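You operate a simulated robot arm through the tools that you are given. There is no shell and no other tool. Be economical: measure what you need, move in short steps, check, and stop when the job is done.

Carry out the task below with a simulated robot arm. There is one attempt and no reset: what you move stays moved.

TASK
On the window side of the quilt, make the china block and the iron block change places.
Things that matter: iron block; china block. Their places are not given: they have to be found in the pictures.

It is judged by the outcome, as a careful person would: the job done as asked, and still so three seconds after it is handed in. It fails if anything else is knocked over, pushed out of place, dropped, spilled or broken.

THE ROBOT
A 6-joint arm with a two-finger parallel gripper, fixed in place. Base frame: the origin is at the foot of the arm, x ahead of it, y to its left, z up; the work surface is at about z = 0. Lengths are in mm, angles in rad, forces in N, time in s.
With the tool pointing down near the work surface it reaches from about 140 to 580 mm from the base axis. Its first joint turns from -1.152 to 1.152 rad. Payload 2.1 kg.
Tool frame: the origin (TCP) lies between the finger pads and is the grasp point; the fingertips stand 30 mm ahead of it; z points along the fingers, y is the line along which they close. The gripper opens to 94 mm. The fingers are 28 mm wide and 10 mm thick; the gripper's body (50 by 96 mm) begins 55 mm behind the TCP.
Orientation is that of the tool frame in the base frame, as a unit quaternion [w, x, y, z]. With the fingers straight down and closing along the base's y, the tool's x points along the base's -x, its y along +y and its z along -z.

THE INTERFACE
- The arm moves only by the tool jog_arm. Its argument "rows" is a list of rows, each an object of numbers (a shift or turn left out is 0, a gripper value left out holds the last): "ax", "ay", "az": the turn, a rotation vector about the tool's x, y, z in rad; "x", "y", "z": the shift along the tool's x, y, z in mm; "jaw": the opening, from 0 (shut) to 1 (fully open). In form: [{"ax": .., "ay": .., "az": .., "x": .., "y": .., "z": .., "jaw": ..}, ...]. A call has 1 to 8 rows; each row shifts and turns the commanded pose from where the row before left it, along the tool's axes as they then stand. A row lasts 0.2 s, in which the tool goes at most 50 mm and 0.15 rad; a call with a longer step from one row to the next is refused whole, and so is a gripper value outside its range. A pose out of reach is approached as far as the arm can. The call stops where the force on the tool passes 40 N (or 10 N more than at its start, if that is more) or the arm is blocked; 0.2 s more then pass. The fingers move at their own pace (about 72 mm/s each) and stop on an object; they squeeze with about 35 N. The grip force told is the motor's: it shows also when the fingers shut on nothing. Time passes only in rows, and 0.2 s behind the last, so rows that do not move let the fingers close. It gives the time, the measured TCP pose, the force on the tool (base axes), the opening and the grip force at its end, in the units of the frame above (readings bear some noise).
- Cameras (640 x 400 px; columns grow to the right, rows downward): "scene" is fixed at [58.4, -375.4, 481.7]; the picture's right is [0.75, -0.66, 0.00], its down [-0.41, -0.46, -0.79] and it looks along [0.52, 0.59, -0.61] (base axes); focal length 327 px, centre (320, 200). "wrist" rides on the gripper at [-37, 0, -58] in the tool frame; the picture's right is [0.00, -1.00, 0.00], its down [0.97, 0.00, -0.24] and it looks along [0.24, 0.00, 0.97] (tool axes); focal length 218 px, centre (320, 200).
- camera(camera): a new picture of that camera. No time passes.
- locate(camera, pixels): for up to 12 pixels [column, row] of the newest picture of that camera ("zoom" is the newest enlarged one), the place [x, y, z] in the base frame of the surface seen there, good to about 2 mm. No time passes.
- enlarge(camera, box): a new picture of the part [left, top, right, bottom] of that camera's present view, enlarged. No time passes.
- finish_job(): hands the job in; it is judged then, once.

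Work in short steps. Measure before you move; look again where a grasp or a placing could have gone wrong, and mend it. You have 80 turns and 38 pictures in all, the two below and enlarged ones among them. Open the gripper and draw the arm clear of the work before you hand the job in, unless the task says otherwise; then end with one line.

The tools are called after "Request:" as a command line: name --argument value ..., lists and objects as JSON in quotes. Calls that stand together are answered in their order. jog_arm: Moves the arm, as the interface text tells. Its arguments: {"type":"object","properties":{"rows":{"type":"array","items":{"type":"object","properties":{"ax":{"type":"number"},"ay":{"type":"number"},"az":{"type":"number"},"x":{"type":"number"},"y":{"type":"number"},"z":{"type":"number"},"jaw":{"type":"number"}}}}},"required":["rows"]} The other tools are called the same way: camera (camera) takes a picture; locate (camera, pixels) gives the place of the surface under pixels of a picture; enlarge (camera, box) takes an enlarged picture of a part of a camera's view; finish_job () hands the job in.

At the start:

```text
clock: 0.0
position: [269.9, 13.5, 236.2]
tool_rot: [0.001, 0.0, 1.0, 0.0]
wrist_force: [-0.7, -0.7, 0.5]
gripper_width: 93.9
grip_force: 0.0
```

scene: 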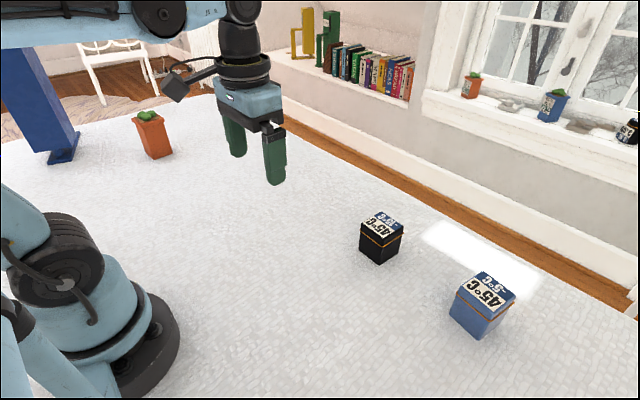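
wrist: 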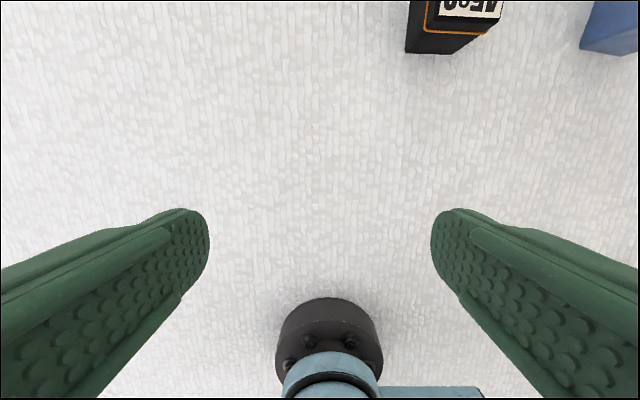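

The scene shows a black block near (380,238) and a blue block near (482,305). I'll enlarge to check details and measure them.

Request:
enlarge --camera "scene" --box '[330, 180, 554, 320]'

Request:
locate --camera "scene" --pixels '[[362, 229], [380, 211], [404, 225], [388, 243], [380, 263], [458, 289], [482, 271], [515, 291], [490, 314], [483, 339], [152, 115], [155, 158]]'

```text
2.86 times, centred on (442, 250) of scene
```

zoom: 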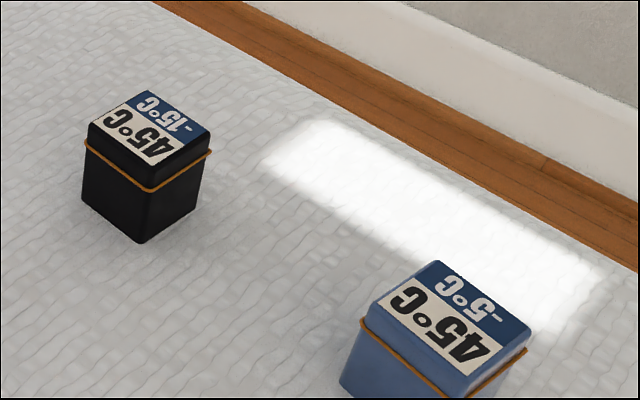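

```text
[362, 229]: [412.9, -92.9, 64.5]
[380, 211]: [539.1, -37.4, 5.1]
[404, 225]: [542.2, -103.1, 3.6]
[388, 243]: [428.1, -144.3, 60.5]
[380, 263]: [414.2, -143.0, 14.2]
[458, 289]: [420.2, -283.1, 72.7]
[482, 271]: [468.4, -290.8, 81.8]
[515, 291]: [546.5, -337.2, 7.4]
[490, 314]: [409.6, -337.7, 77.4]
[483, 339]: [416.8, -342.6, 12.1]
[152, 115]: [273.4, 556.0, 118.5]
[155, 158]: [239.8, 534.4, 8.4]
```

Measuring the tops more precisely in the zoom.

Request:
locate --camera "zoom" --pixels '[[93, 124], [150, 94], [206, 132], [150, 162], [120, 130], [180, 130], [370, 306], [436, 266], [522, 322], [468, 368], [300, 200], [100, 300]]'

Request:
enlarge --camera "scene" --box '[420, 240, 560, 360]'

```text
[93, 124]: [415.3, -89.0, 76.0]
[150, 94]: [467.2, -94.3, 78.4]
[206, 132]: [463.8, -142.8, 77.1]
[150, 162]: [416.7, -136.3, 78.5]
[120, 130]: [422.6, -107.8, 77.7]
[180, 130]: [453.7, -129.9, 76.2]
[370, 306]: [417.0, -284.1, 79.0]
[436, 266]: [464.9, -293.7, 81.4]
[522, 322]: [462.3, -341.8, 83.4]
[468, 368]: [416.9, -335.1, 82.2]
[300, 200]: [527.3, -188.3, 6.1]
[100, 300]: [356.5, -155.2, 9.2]
```

```text
3.33 times, centred on (490, 300) of scene
```

zoom: 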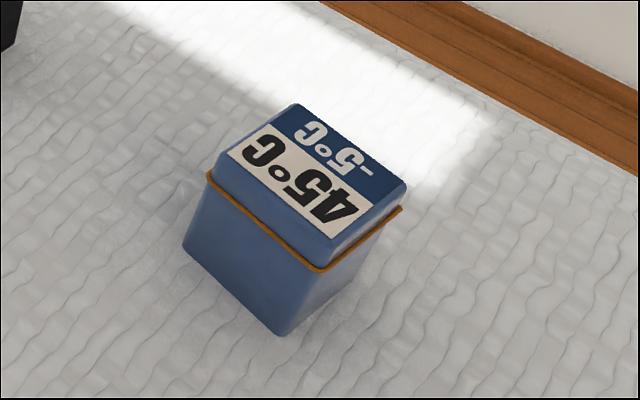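

Two blocks, each about 50 mm square and tops at z≈78. I'll move to between them for an overhead view.

Request:
jog_arm --rows '[{"x": -24, "y": -40, "z": -10}, {"x": -24, "y": -40, "z": -10}, {"x": -24, "y": -40, "z": -10}, {"x": -24, "y": -40, "z": -10}, {"x": -24, "y": -40, "z": -10}, {"x": -20, "y": -29}]'

Request:
camera --camera "wrist"

Request:
camera --camera "scene"

```text
clock: 1.4
position: [407.3, -214.9, 288.4]
tool_rot: [0.001, -0.001, 1.0, 0.001]
wrist_force: [0.2, -0.5, 0.3]
gripper_width: 94.0
grip_force: 0.1
```

```text
33 pictures are left
```

wrist: 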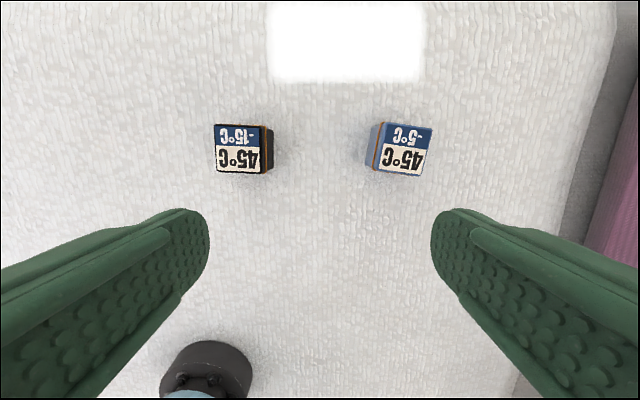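

```text
32 pictures are left
```

scene: 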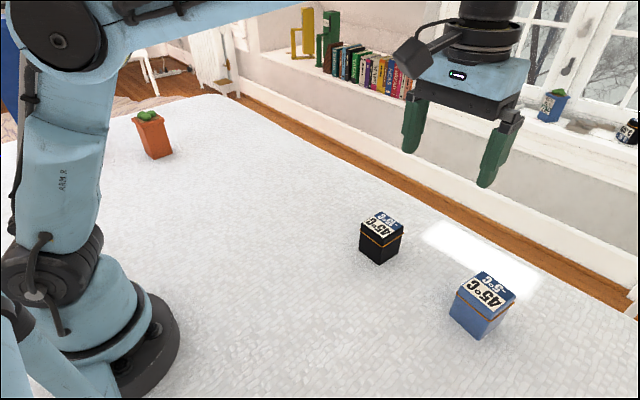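

Only two blocks. Enlarging the wrist view for accurate corners.

Request:
enlarge --camera "wrist" --box '[200, 80, 456, 240]'

```text
2.50 times, centred on (328, 160) of wrist
```

zoom: 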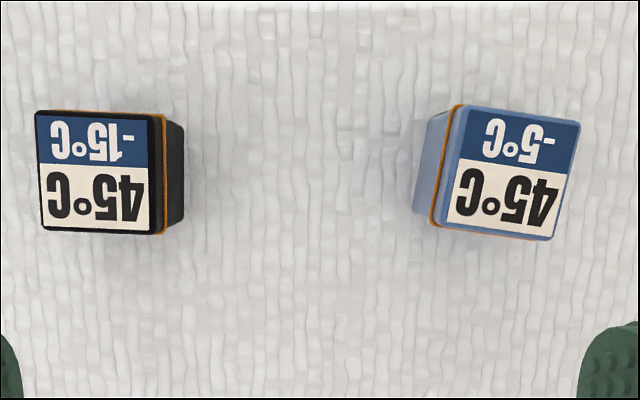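

Request:
locate --camera "zoom" --pixels '[[40, 115], [154, 119], [157, 228], [48, 226], [464, 110], [576, 127], [550, 235], [443, 221], [300, 170], [180, 215], [420, 205], [183, 130]]'

```text
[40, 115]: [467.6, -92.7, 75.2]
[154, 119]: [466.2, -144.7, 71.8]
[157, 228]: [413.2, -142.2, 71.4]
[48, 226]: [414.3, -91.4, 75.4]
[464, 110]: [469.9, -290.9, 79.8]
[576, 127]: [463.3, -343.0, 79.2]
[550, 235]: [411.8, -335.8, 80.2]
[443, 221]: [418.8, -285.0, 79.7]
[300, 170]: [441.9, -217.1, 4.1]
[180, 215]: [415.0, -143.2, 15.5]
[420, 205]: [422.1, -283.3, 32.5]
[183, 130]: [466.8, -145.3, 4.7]
```

Black centre (440,-117.5), yaw ≈ -0.03; blue centre (441,-314), yaw ≈ -0.13. Moving above the black block, fingers still above its top.

Request:
jog_arm --rows '[{"x": -11, "y": 32.5}, {"x": -11, "y": 32.5}, {"x": -11, "y": 32.4}, {"z": 45}, {"z": 45}, {"z": 45}, {"z": 25, "az": 0.033}, {}]'

Request:
camera --camera "wrist"

```text
clock: 3.2
position: [442.3, -115.8, 127.3]
tool_rot: [0.001, 0.017, 1.0, 0.001]
wrist_force: [0.3, 0.0, 0.4]
gripper_width: 94.0
grip_force: 0.1
```

```text
30 pictures are left
```

wrist: 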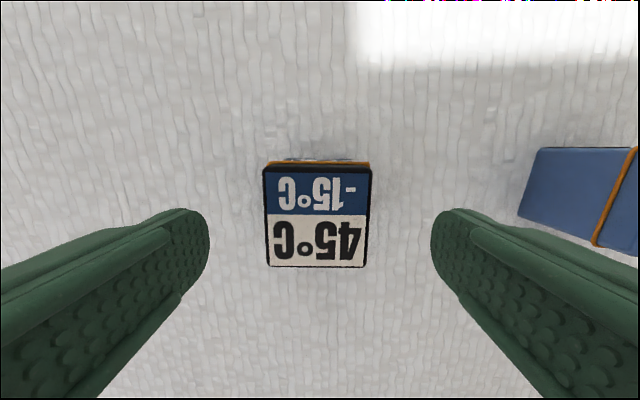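

Block is centred between the fingers (265–371 vs centre 320). Descend to z≈43 and close.

Request:
jog_arm --rows '[{"z": 30}, {"z": 30}, {"z": 24}, {}, {"jaw": 0.45}, {"jaw": 0.45}, {"jaw": 0.45}]'

```text
clock: 4.8
position: [442.3, -118.3, 41.9]
tool_rot: [0.001, 0.016, 1.0, 0.0]
wrist_force: [-0.1, 1.3, 0.3]
gripper_width: 62.0
grip_force: 35.3
```

Gripped at 62 mm with 35 N. Lifting slightly to verify.

Request:
jog_arm --rows '[{"jaw": 0.3}, {"z": -10}, {"z": -20}, {}]'

Request:
camera --camera "scene"

```text
clock: 5.8
position: [445.0, -117.9, 73.6]
tool_rot: [0.0, 0.016, 1.0, 0.001]
wrist_force: [-0.2, -0.4, -6.9]
gripper_width: 62.2
grip_force: 35.4
```

```text
29 pictures are left
```

scene: 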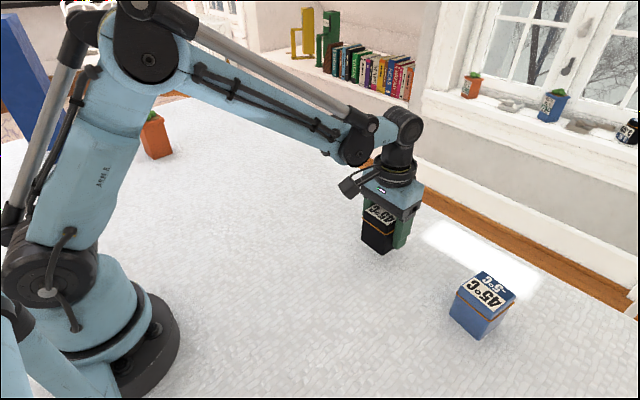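

Lifted cleanly (~7 N). Move it to a spare spot about (325,-205) and lower gently.

Request:
jog_arm --rows '[{"x": 28, "y": -23.5, "z": -5}, {"x": 28, "y": -23.5}, {"x": 28, "y": -23.5}, {"x": 27.9, "y": -23.4}, {"z": 15}, {"z": 10}, {}]'

```text
clock: 7.4
position: [330.7, -209.0, 51.9]
tool_rot: [0.002, 0.018, 1.0, 0.001]
wrist_force: [-0.1, -0.1, -6.8]
gripper_width: 62.3
grip_force: 34.9
```

Request:
jog_arm --rows '[{"z": 4}, {"z": 3}, {"z": 1.5}, {}]'

```text
clock: 8.4
position: [328.3, -208.6, 43.9]
tool_rot: [0.001, 0.016, 1.0, 0.002]
wrist_force: [0.3, 0.1, -6.6]
gripper_width: 62.5
grip_force: 35.0
```

Request:
jog_arm --rows '[{"z": 1}, {"z": 1}, {}]'

```text
clock: 9.2
position: [328.2, -209.2, 41.4]
tool_rot: [0.001, 0.016, 1.0, 0.0]
wrist_force: [2.3, -3.3, 32.9]
gripper_width: 62.6
grip_force: 34.7
```

Firm contact with the quilt. Release and rise.

Request:
jog_arm --rows '[{"z": -0.7}, {"jaw": 0.8}, {"jaw": 1.0}, {}, {"z": -40}, {"z": -50}, {}]'

Request:
camera --camera "scene"

```text
clock: 10.8
position: [329.0, -206.0, 133.4]
tool_rot: [0.001, 0.016, 1.0, 0.001]
wrist_force: [-0.1, 0.0, 0.4]
gripper_width: 94.0
grip_force: 0.1
```

```text
28 pictures are left
```

scene: 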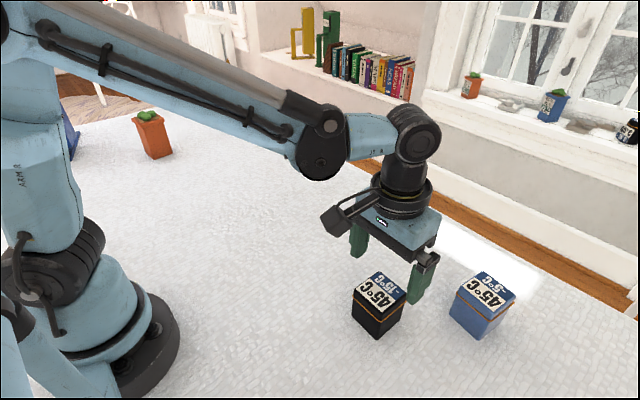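

Black stands upright. Now moving above the blue block and turning to its yaw.

Request:
jog_arm --rows '[{"x": -29.8, "y": -25.5}, {"x": -29.8, "y": -25.5}, {"x": -29.8, "y": -25.6}, {"x": -29.7, "y": -25.6}, {"az": 0.097}, {}]'

Request:
camera --camera "wrist"

```text
clock: 12.2
position: [445.8, -315.7, 134.0]
tool_rot: [0.002, 0.064, 0.998, 0.001]
wrist_force: [0.4, 0.1, -0.7]
gripper_width: 94.0
grip_force: 0.0
```

```text
27 pictures are left
```

wrist: 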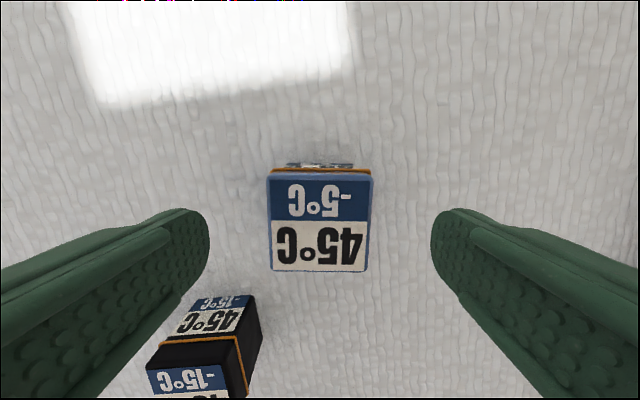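

Aligned. Descend to z≈43 and grip.

Request:
jog_arm --rows '[{"z": 35}, {"z": 35}, {"z": 21}, {}, {"jaw": 0.45}, {"jaw": 0.45}, {"jaw": 0.3}]'

```text
clock: 13.8
position: [445.2, -317.0, 39.8]
tool_rot: [0.001, 0.065, 0.998, 0.001]
wrist_force: [-1.0, -0.5, -0.1]
gripper_width: 62.1
grip_force: 35.3
```

Request:
jog_arm --rows '[{}, {"z": -10}, {"z": -25}, {"z": -40}, {"z": -40}, {}]'

Request:
camera --camera "scene"

```text
clock: 15.2
position: [443.9, -316.4, 157.9]
tool_rot: [0.001, 0.065, 0.998, 0.001]
wrist_force: [0.0, -0.2, -2.3]
gripper_width: 62.1
grip_force: 34.9
```

```text
26 pictures are left
```

scene: 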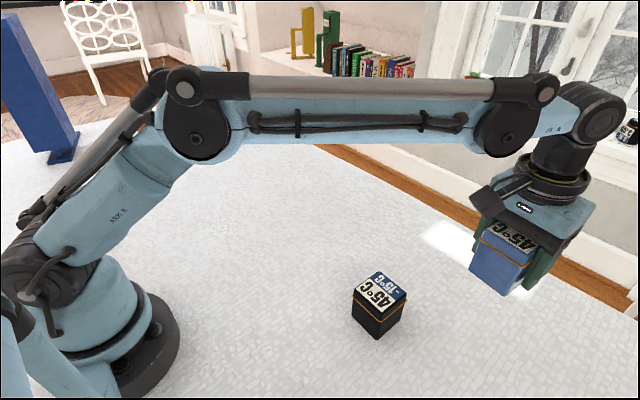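

Blue is held (~2.5 N). Carry to the black block's old place, turn to that yaw, and lower most of the way.

Request:
jog_arm --rows '[{"x": 6.5, "y": 48.6}, {"x": 6.5, "y": 48.6}, {"x": 6.5, "y": 48.6}, {"x": 6.5, "y": 48.7}, {"az": -0.097}, {"z": 45}, {"z": 45}, {"z": 15}]'

Request:
jog_arm --rows '[{"z": 4}, {"z": 3}, {"z": 1}, {}]'

```text
clock: 17.0
position: [442.7, -116.3, 49.7]
tool_rot: [0.001, 0.016, 1.0, 0.001]
wrist_force: [0.5, 0.2, -2.6]
gripper_width: 62.2
grip_force: 34.7
```

```text
clock: 18.0
position: [443.3, -116.7, 43.2]
tool_rot: [0.001, 0.016, 1.0, 0.001]
wrist_force: [0.5, -0.3, -2.5]
gripper_width: 62.1
grip_force: 35.3
```

Request:
jog_arm --rows '[{"z": 1}, {"z": 0.7}, {}]'

```text
clock: 18.8
position: [443.0, -117.6, 41.4]
tool_rot: [0.001, 0.016, 1.0, 0.001]
wrist_force: [-0.8, -0.3, -3.2]
gripper_width: 62.0
grip_force: 35.0
```

Request:
jog_arm --rows '[{"z": 0.5}, {"z": 0.4}, {}]'

```text
clock: 19.6
position: [443.1, -117.3, 41.2]
tool_rot: [0.001, 0.016, 1.0, 0.002]
wrist_force: [5.2, 3.0, 18.8]
gripper_width: 62.1
grip_force: 35.0
```

Contact (19 N). Release and rise.

Request:
jog_arm --rows '[{"z": -0.2}, {"jaw": 0.8}, {"jaw": 1.0}, {}, {"z": -45}, {"z": -47}, {}]'

Request:
camera --camera "scene"

```text
clock: 21.2
position: [446.3, -118.1, 133.1]
tool_rot: [0.0, 0.015, 1.0, 0.001]
wrist_force: [0.1, -0.2, 0.3]
gripper_width: 94.0
grip_force: 0.1
```

```text
25 pictures are left
```

scene: 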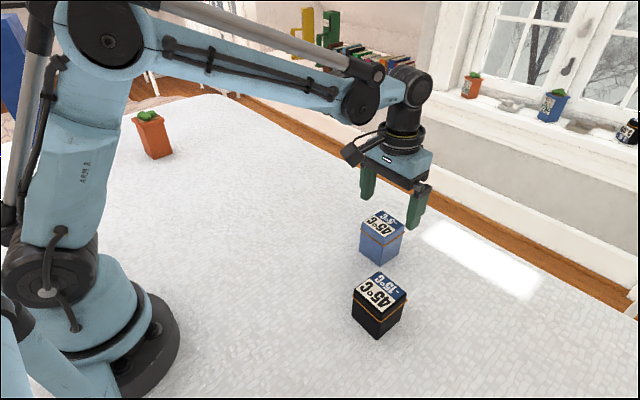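

Blue stands in the black's place. Back above the black block at the spare spot.

Request:
jog_arm --rows '[{"x": 28, "y": -23.5}, {"x": 28, "y": -23.5}, {"x": 28, "y": -23.5}, {"x": 27.9, "y": -23.4}, {}]'

Request:
camera --camera "wrist"

```text
clock: 22.4
position: [328.1, -206.9, 130.2]
tool_rot: [0.001, 0.016, 1.0, 0.001]
wrist_force: [-0.1, 0.2, 0.2]
gripper_width: 93.9
grip_force: 0.1
```

```text
24 pictures are left
```

wrist: 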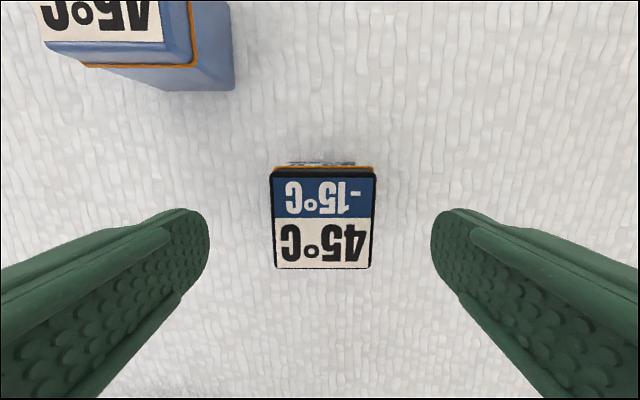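

Centred. Descend, grip, lift.

Request:
jog_arm --rows '[{"z": 35}, {"z": 35}, {"z": 19}, {}, {"jaw": 0.45}, {"jaw": 0.45}, {"jaw": 0.3}]'

Request:
jog_arm --rows '[{}, {"z": -10}, {"z": -25}, {"z": -25}, {}]'

```text
clock: 24.0
position: [327.3, -207.7, 41.7]
tool_rot: [0.001, 0.016, 1.0, 0.001]
wrist_force: [-0.4, -0.3, -0.8]
gripper_width: 62.2
grip_force: 34.5
```

```text
clock: 25.2
position: [328.8, -209.1, 102.8]
tool_rot: [0.001, 0.015, 1.0, 0.001]
wrist_force: [-0.3, 0.2, -7.7]
gripper_width: 62.0
grip_force: 34.8
```

Held. Carry to the blue block's former place, turn, and lower.

Request:
jog_arm --rows '[{"x": -29.8, "y": -25.5}, {"x": -29.8, "y": -25.5}, {"x": -29.8, "y": -25.6}, {"x": -29.7, "y": -25.6}, {"az": 0.097}, {"z": 30}, {"z": 18}, {}]'

Request:
jog_arm --rows '[{"z": 4}, {"z": 3}, {"z": 2}, {}]'

```text
clock: 27.0
position: [444.1, -316.2, 54.2]
tool_rot: [0.001, 0.064, 0.998, 0.001]
wrist_force: [0.4, 0.1, -6.8]
gripper_width: 62.4
grip_force: 35.8
```

```text
clock: 28.0
position: [444.8, -315.0, 44.8]
tool_rot: [0.0, 0.065, 0.998, 0.001]
wrist_force: [0.1, -0.4, -6.9]
gripper_width: 62.4
grip_force: 35.3
```

Request:
jog_arm --rows '[{"z": 1}, {"z": 1}, {"z": 0.5}, {}]'

```text
clock: 29.0
position: [442.7, -316.1, 43.3]
tool_rot: [0.002, 0.065, 0.998, 0.001]
wrist_force: [0.3, -1.2, -6.0]
gripper_width: 62.3
grip_force: 35.5
```

Request:
jog_arm --rows '[{"z": 0.7}, {"z": 0.6}, {}]'

```text
clock: 29.8
position: [444.4, -314.3, 42.3]
tool_rot: [0.001, 0.064, 0.998, 0.0]
wrist_force: [-0.9, -0.3, -6.7]
gripper_width: 62.3
grip_force: 35.4
```

Request:
jog_arm --rows '[{"z": 0.6}, {"z": 0.6}, {}]'

```text
clock: 30.6
position: [445.3, -314.2, 41.6]
tool_rot: [0.001, 0.065, 0.998, 0.0]
wrist_force: [-1.7, 1.2, 1.1]
gripper_width: 62.3
grip_force: 35.1
```

Contact has begun (load has left the wrist). One small press, then release and rise.

Request:
jog_arm --rows '[{"z": 0.3}, {}, {"jaw": 0.8}, {"jaw": 1.0}, {}, {"z": -45}, {"z": -50}, {"z": -50}]'

Request:
jog_arm --rows '[{"z": -30}, {"x": 40, "y": 40}, {"x": 40, "y": 40}, {"x": 40, "y": 40}, {"x": 20, "y": 40}, {"y": 40}, {}]'

Request:
camera --camera "scene"

Request:
enlarge --camera "scene" --box '[330, 180, 570, 350]'

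```text
clock: 32.4
position: [445.9, -313.2, 186.9]
tool_rot: [0.001, 0.065, 0.998, 0.001]
wrist_force: [0.2, -0.2, 0.8]
gripper_width: 94.0
grip_force: 0.2
```

```text
refused: row 2 steps farther than a row can; nothing moved
```

```text
23 pictures are left
```

scene: 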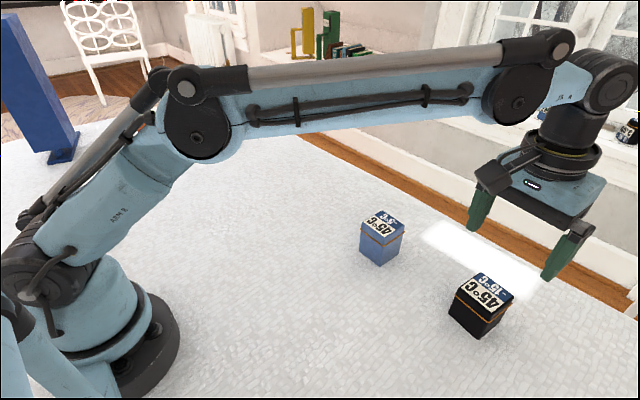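

```text
2.35 times, centred on (450, 265) of scene
```

zoom: 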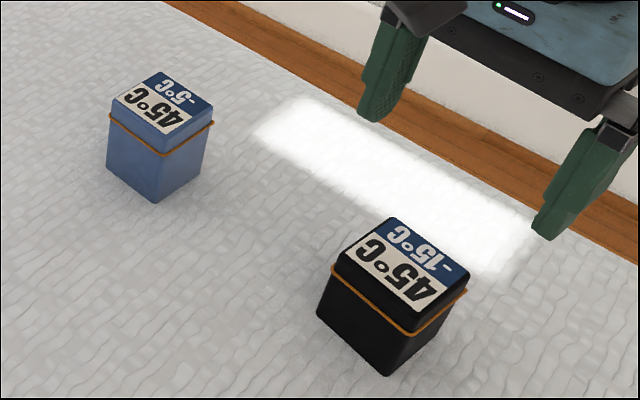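

Swapped and upright. Draw the arm clear, then verify positions.

Request:
jog_arm --rows '[{"z": -30}, {"z": -30}, {"x": 33, "y": 33}, {"x": 33, "y": 33}, {"x": 33, "y": 33}, {"x": 33, "y": 33}, {"x": 15, "y": 40}, {}]'

Request:
enlarge --camera "scene" --box '[330, 180, 554, 320]'

Request:
locate --camera "zoom" --pixels '[[93, 124], [150, 94], [206, 132], [150, 162], [370, 306], [436, 268], [522, 322], [468, 368]]'

```text
clock: 34.2
position: [319.2, -125.7, 245.8]
tool_rot: [0.001, 0.064, 0.998, 0.001]
wrist_force: [-0.2, -0.1, 0.4]
gripper_width: 94.2
grip_force: 0.1
```

```text
2.86 times, centred on (442, 250) of scene
```

zoom: 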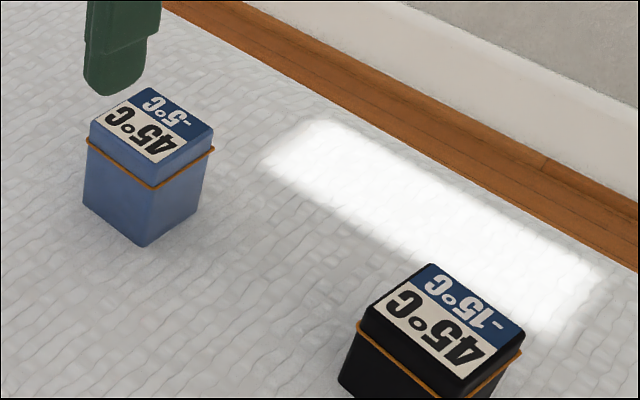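

```text
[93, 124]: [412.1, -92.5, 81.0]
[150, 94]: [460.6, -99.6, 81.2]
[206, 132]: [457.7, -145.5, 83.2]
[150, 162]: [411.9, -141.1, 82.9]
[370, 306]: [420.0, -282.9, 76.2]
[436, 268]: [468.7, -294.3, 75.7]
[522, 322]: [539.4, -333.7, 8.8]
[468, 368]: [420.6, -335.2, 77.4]
```

Both blocks sit within a couple of mm of each other's old places (base corner at zoom (138,245), as before). Retract a little further and hand in.

Request:
jog_arm --rows '[{"y": 45}, {"x": 20, "y": 40}, {"x": 20, "y": 40}, {}]'

Request:
finish_job

```text
clock: 35.2
position: [296.2, 3.2, 242.1]
tool_rot: [0.001, 0.065, 0.998, 0.0]
wrist_force: [-0.6, 0.4, 0.0]
gripper_width: 94.1
grip_force: 0.1
```

```text
The job is handed in.
```

The china block and the iron block have changed places: both stand upright within a few millimetres of each other's old spots, and the arm is drawn clear with the gripper open. I took the only two blocks in view, one black and one blue, to be the pair.
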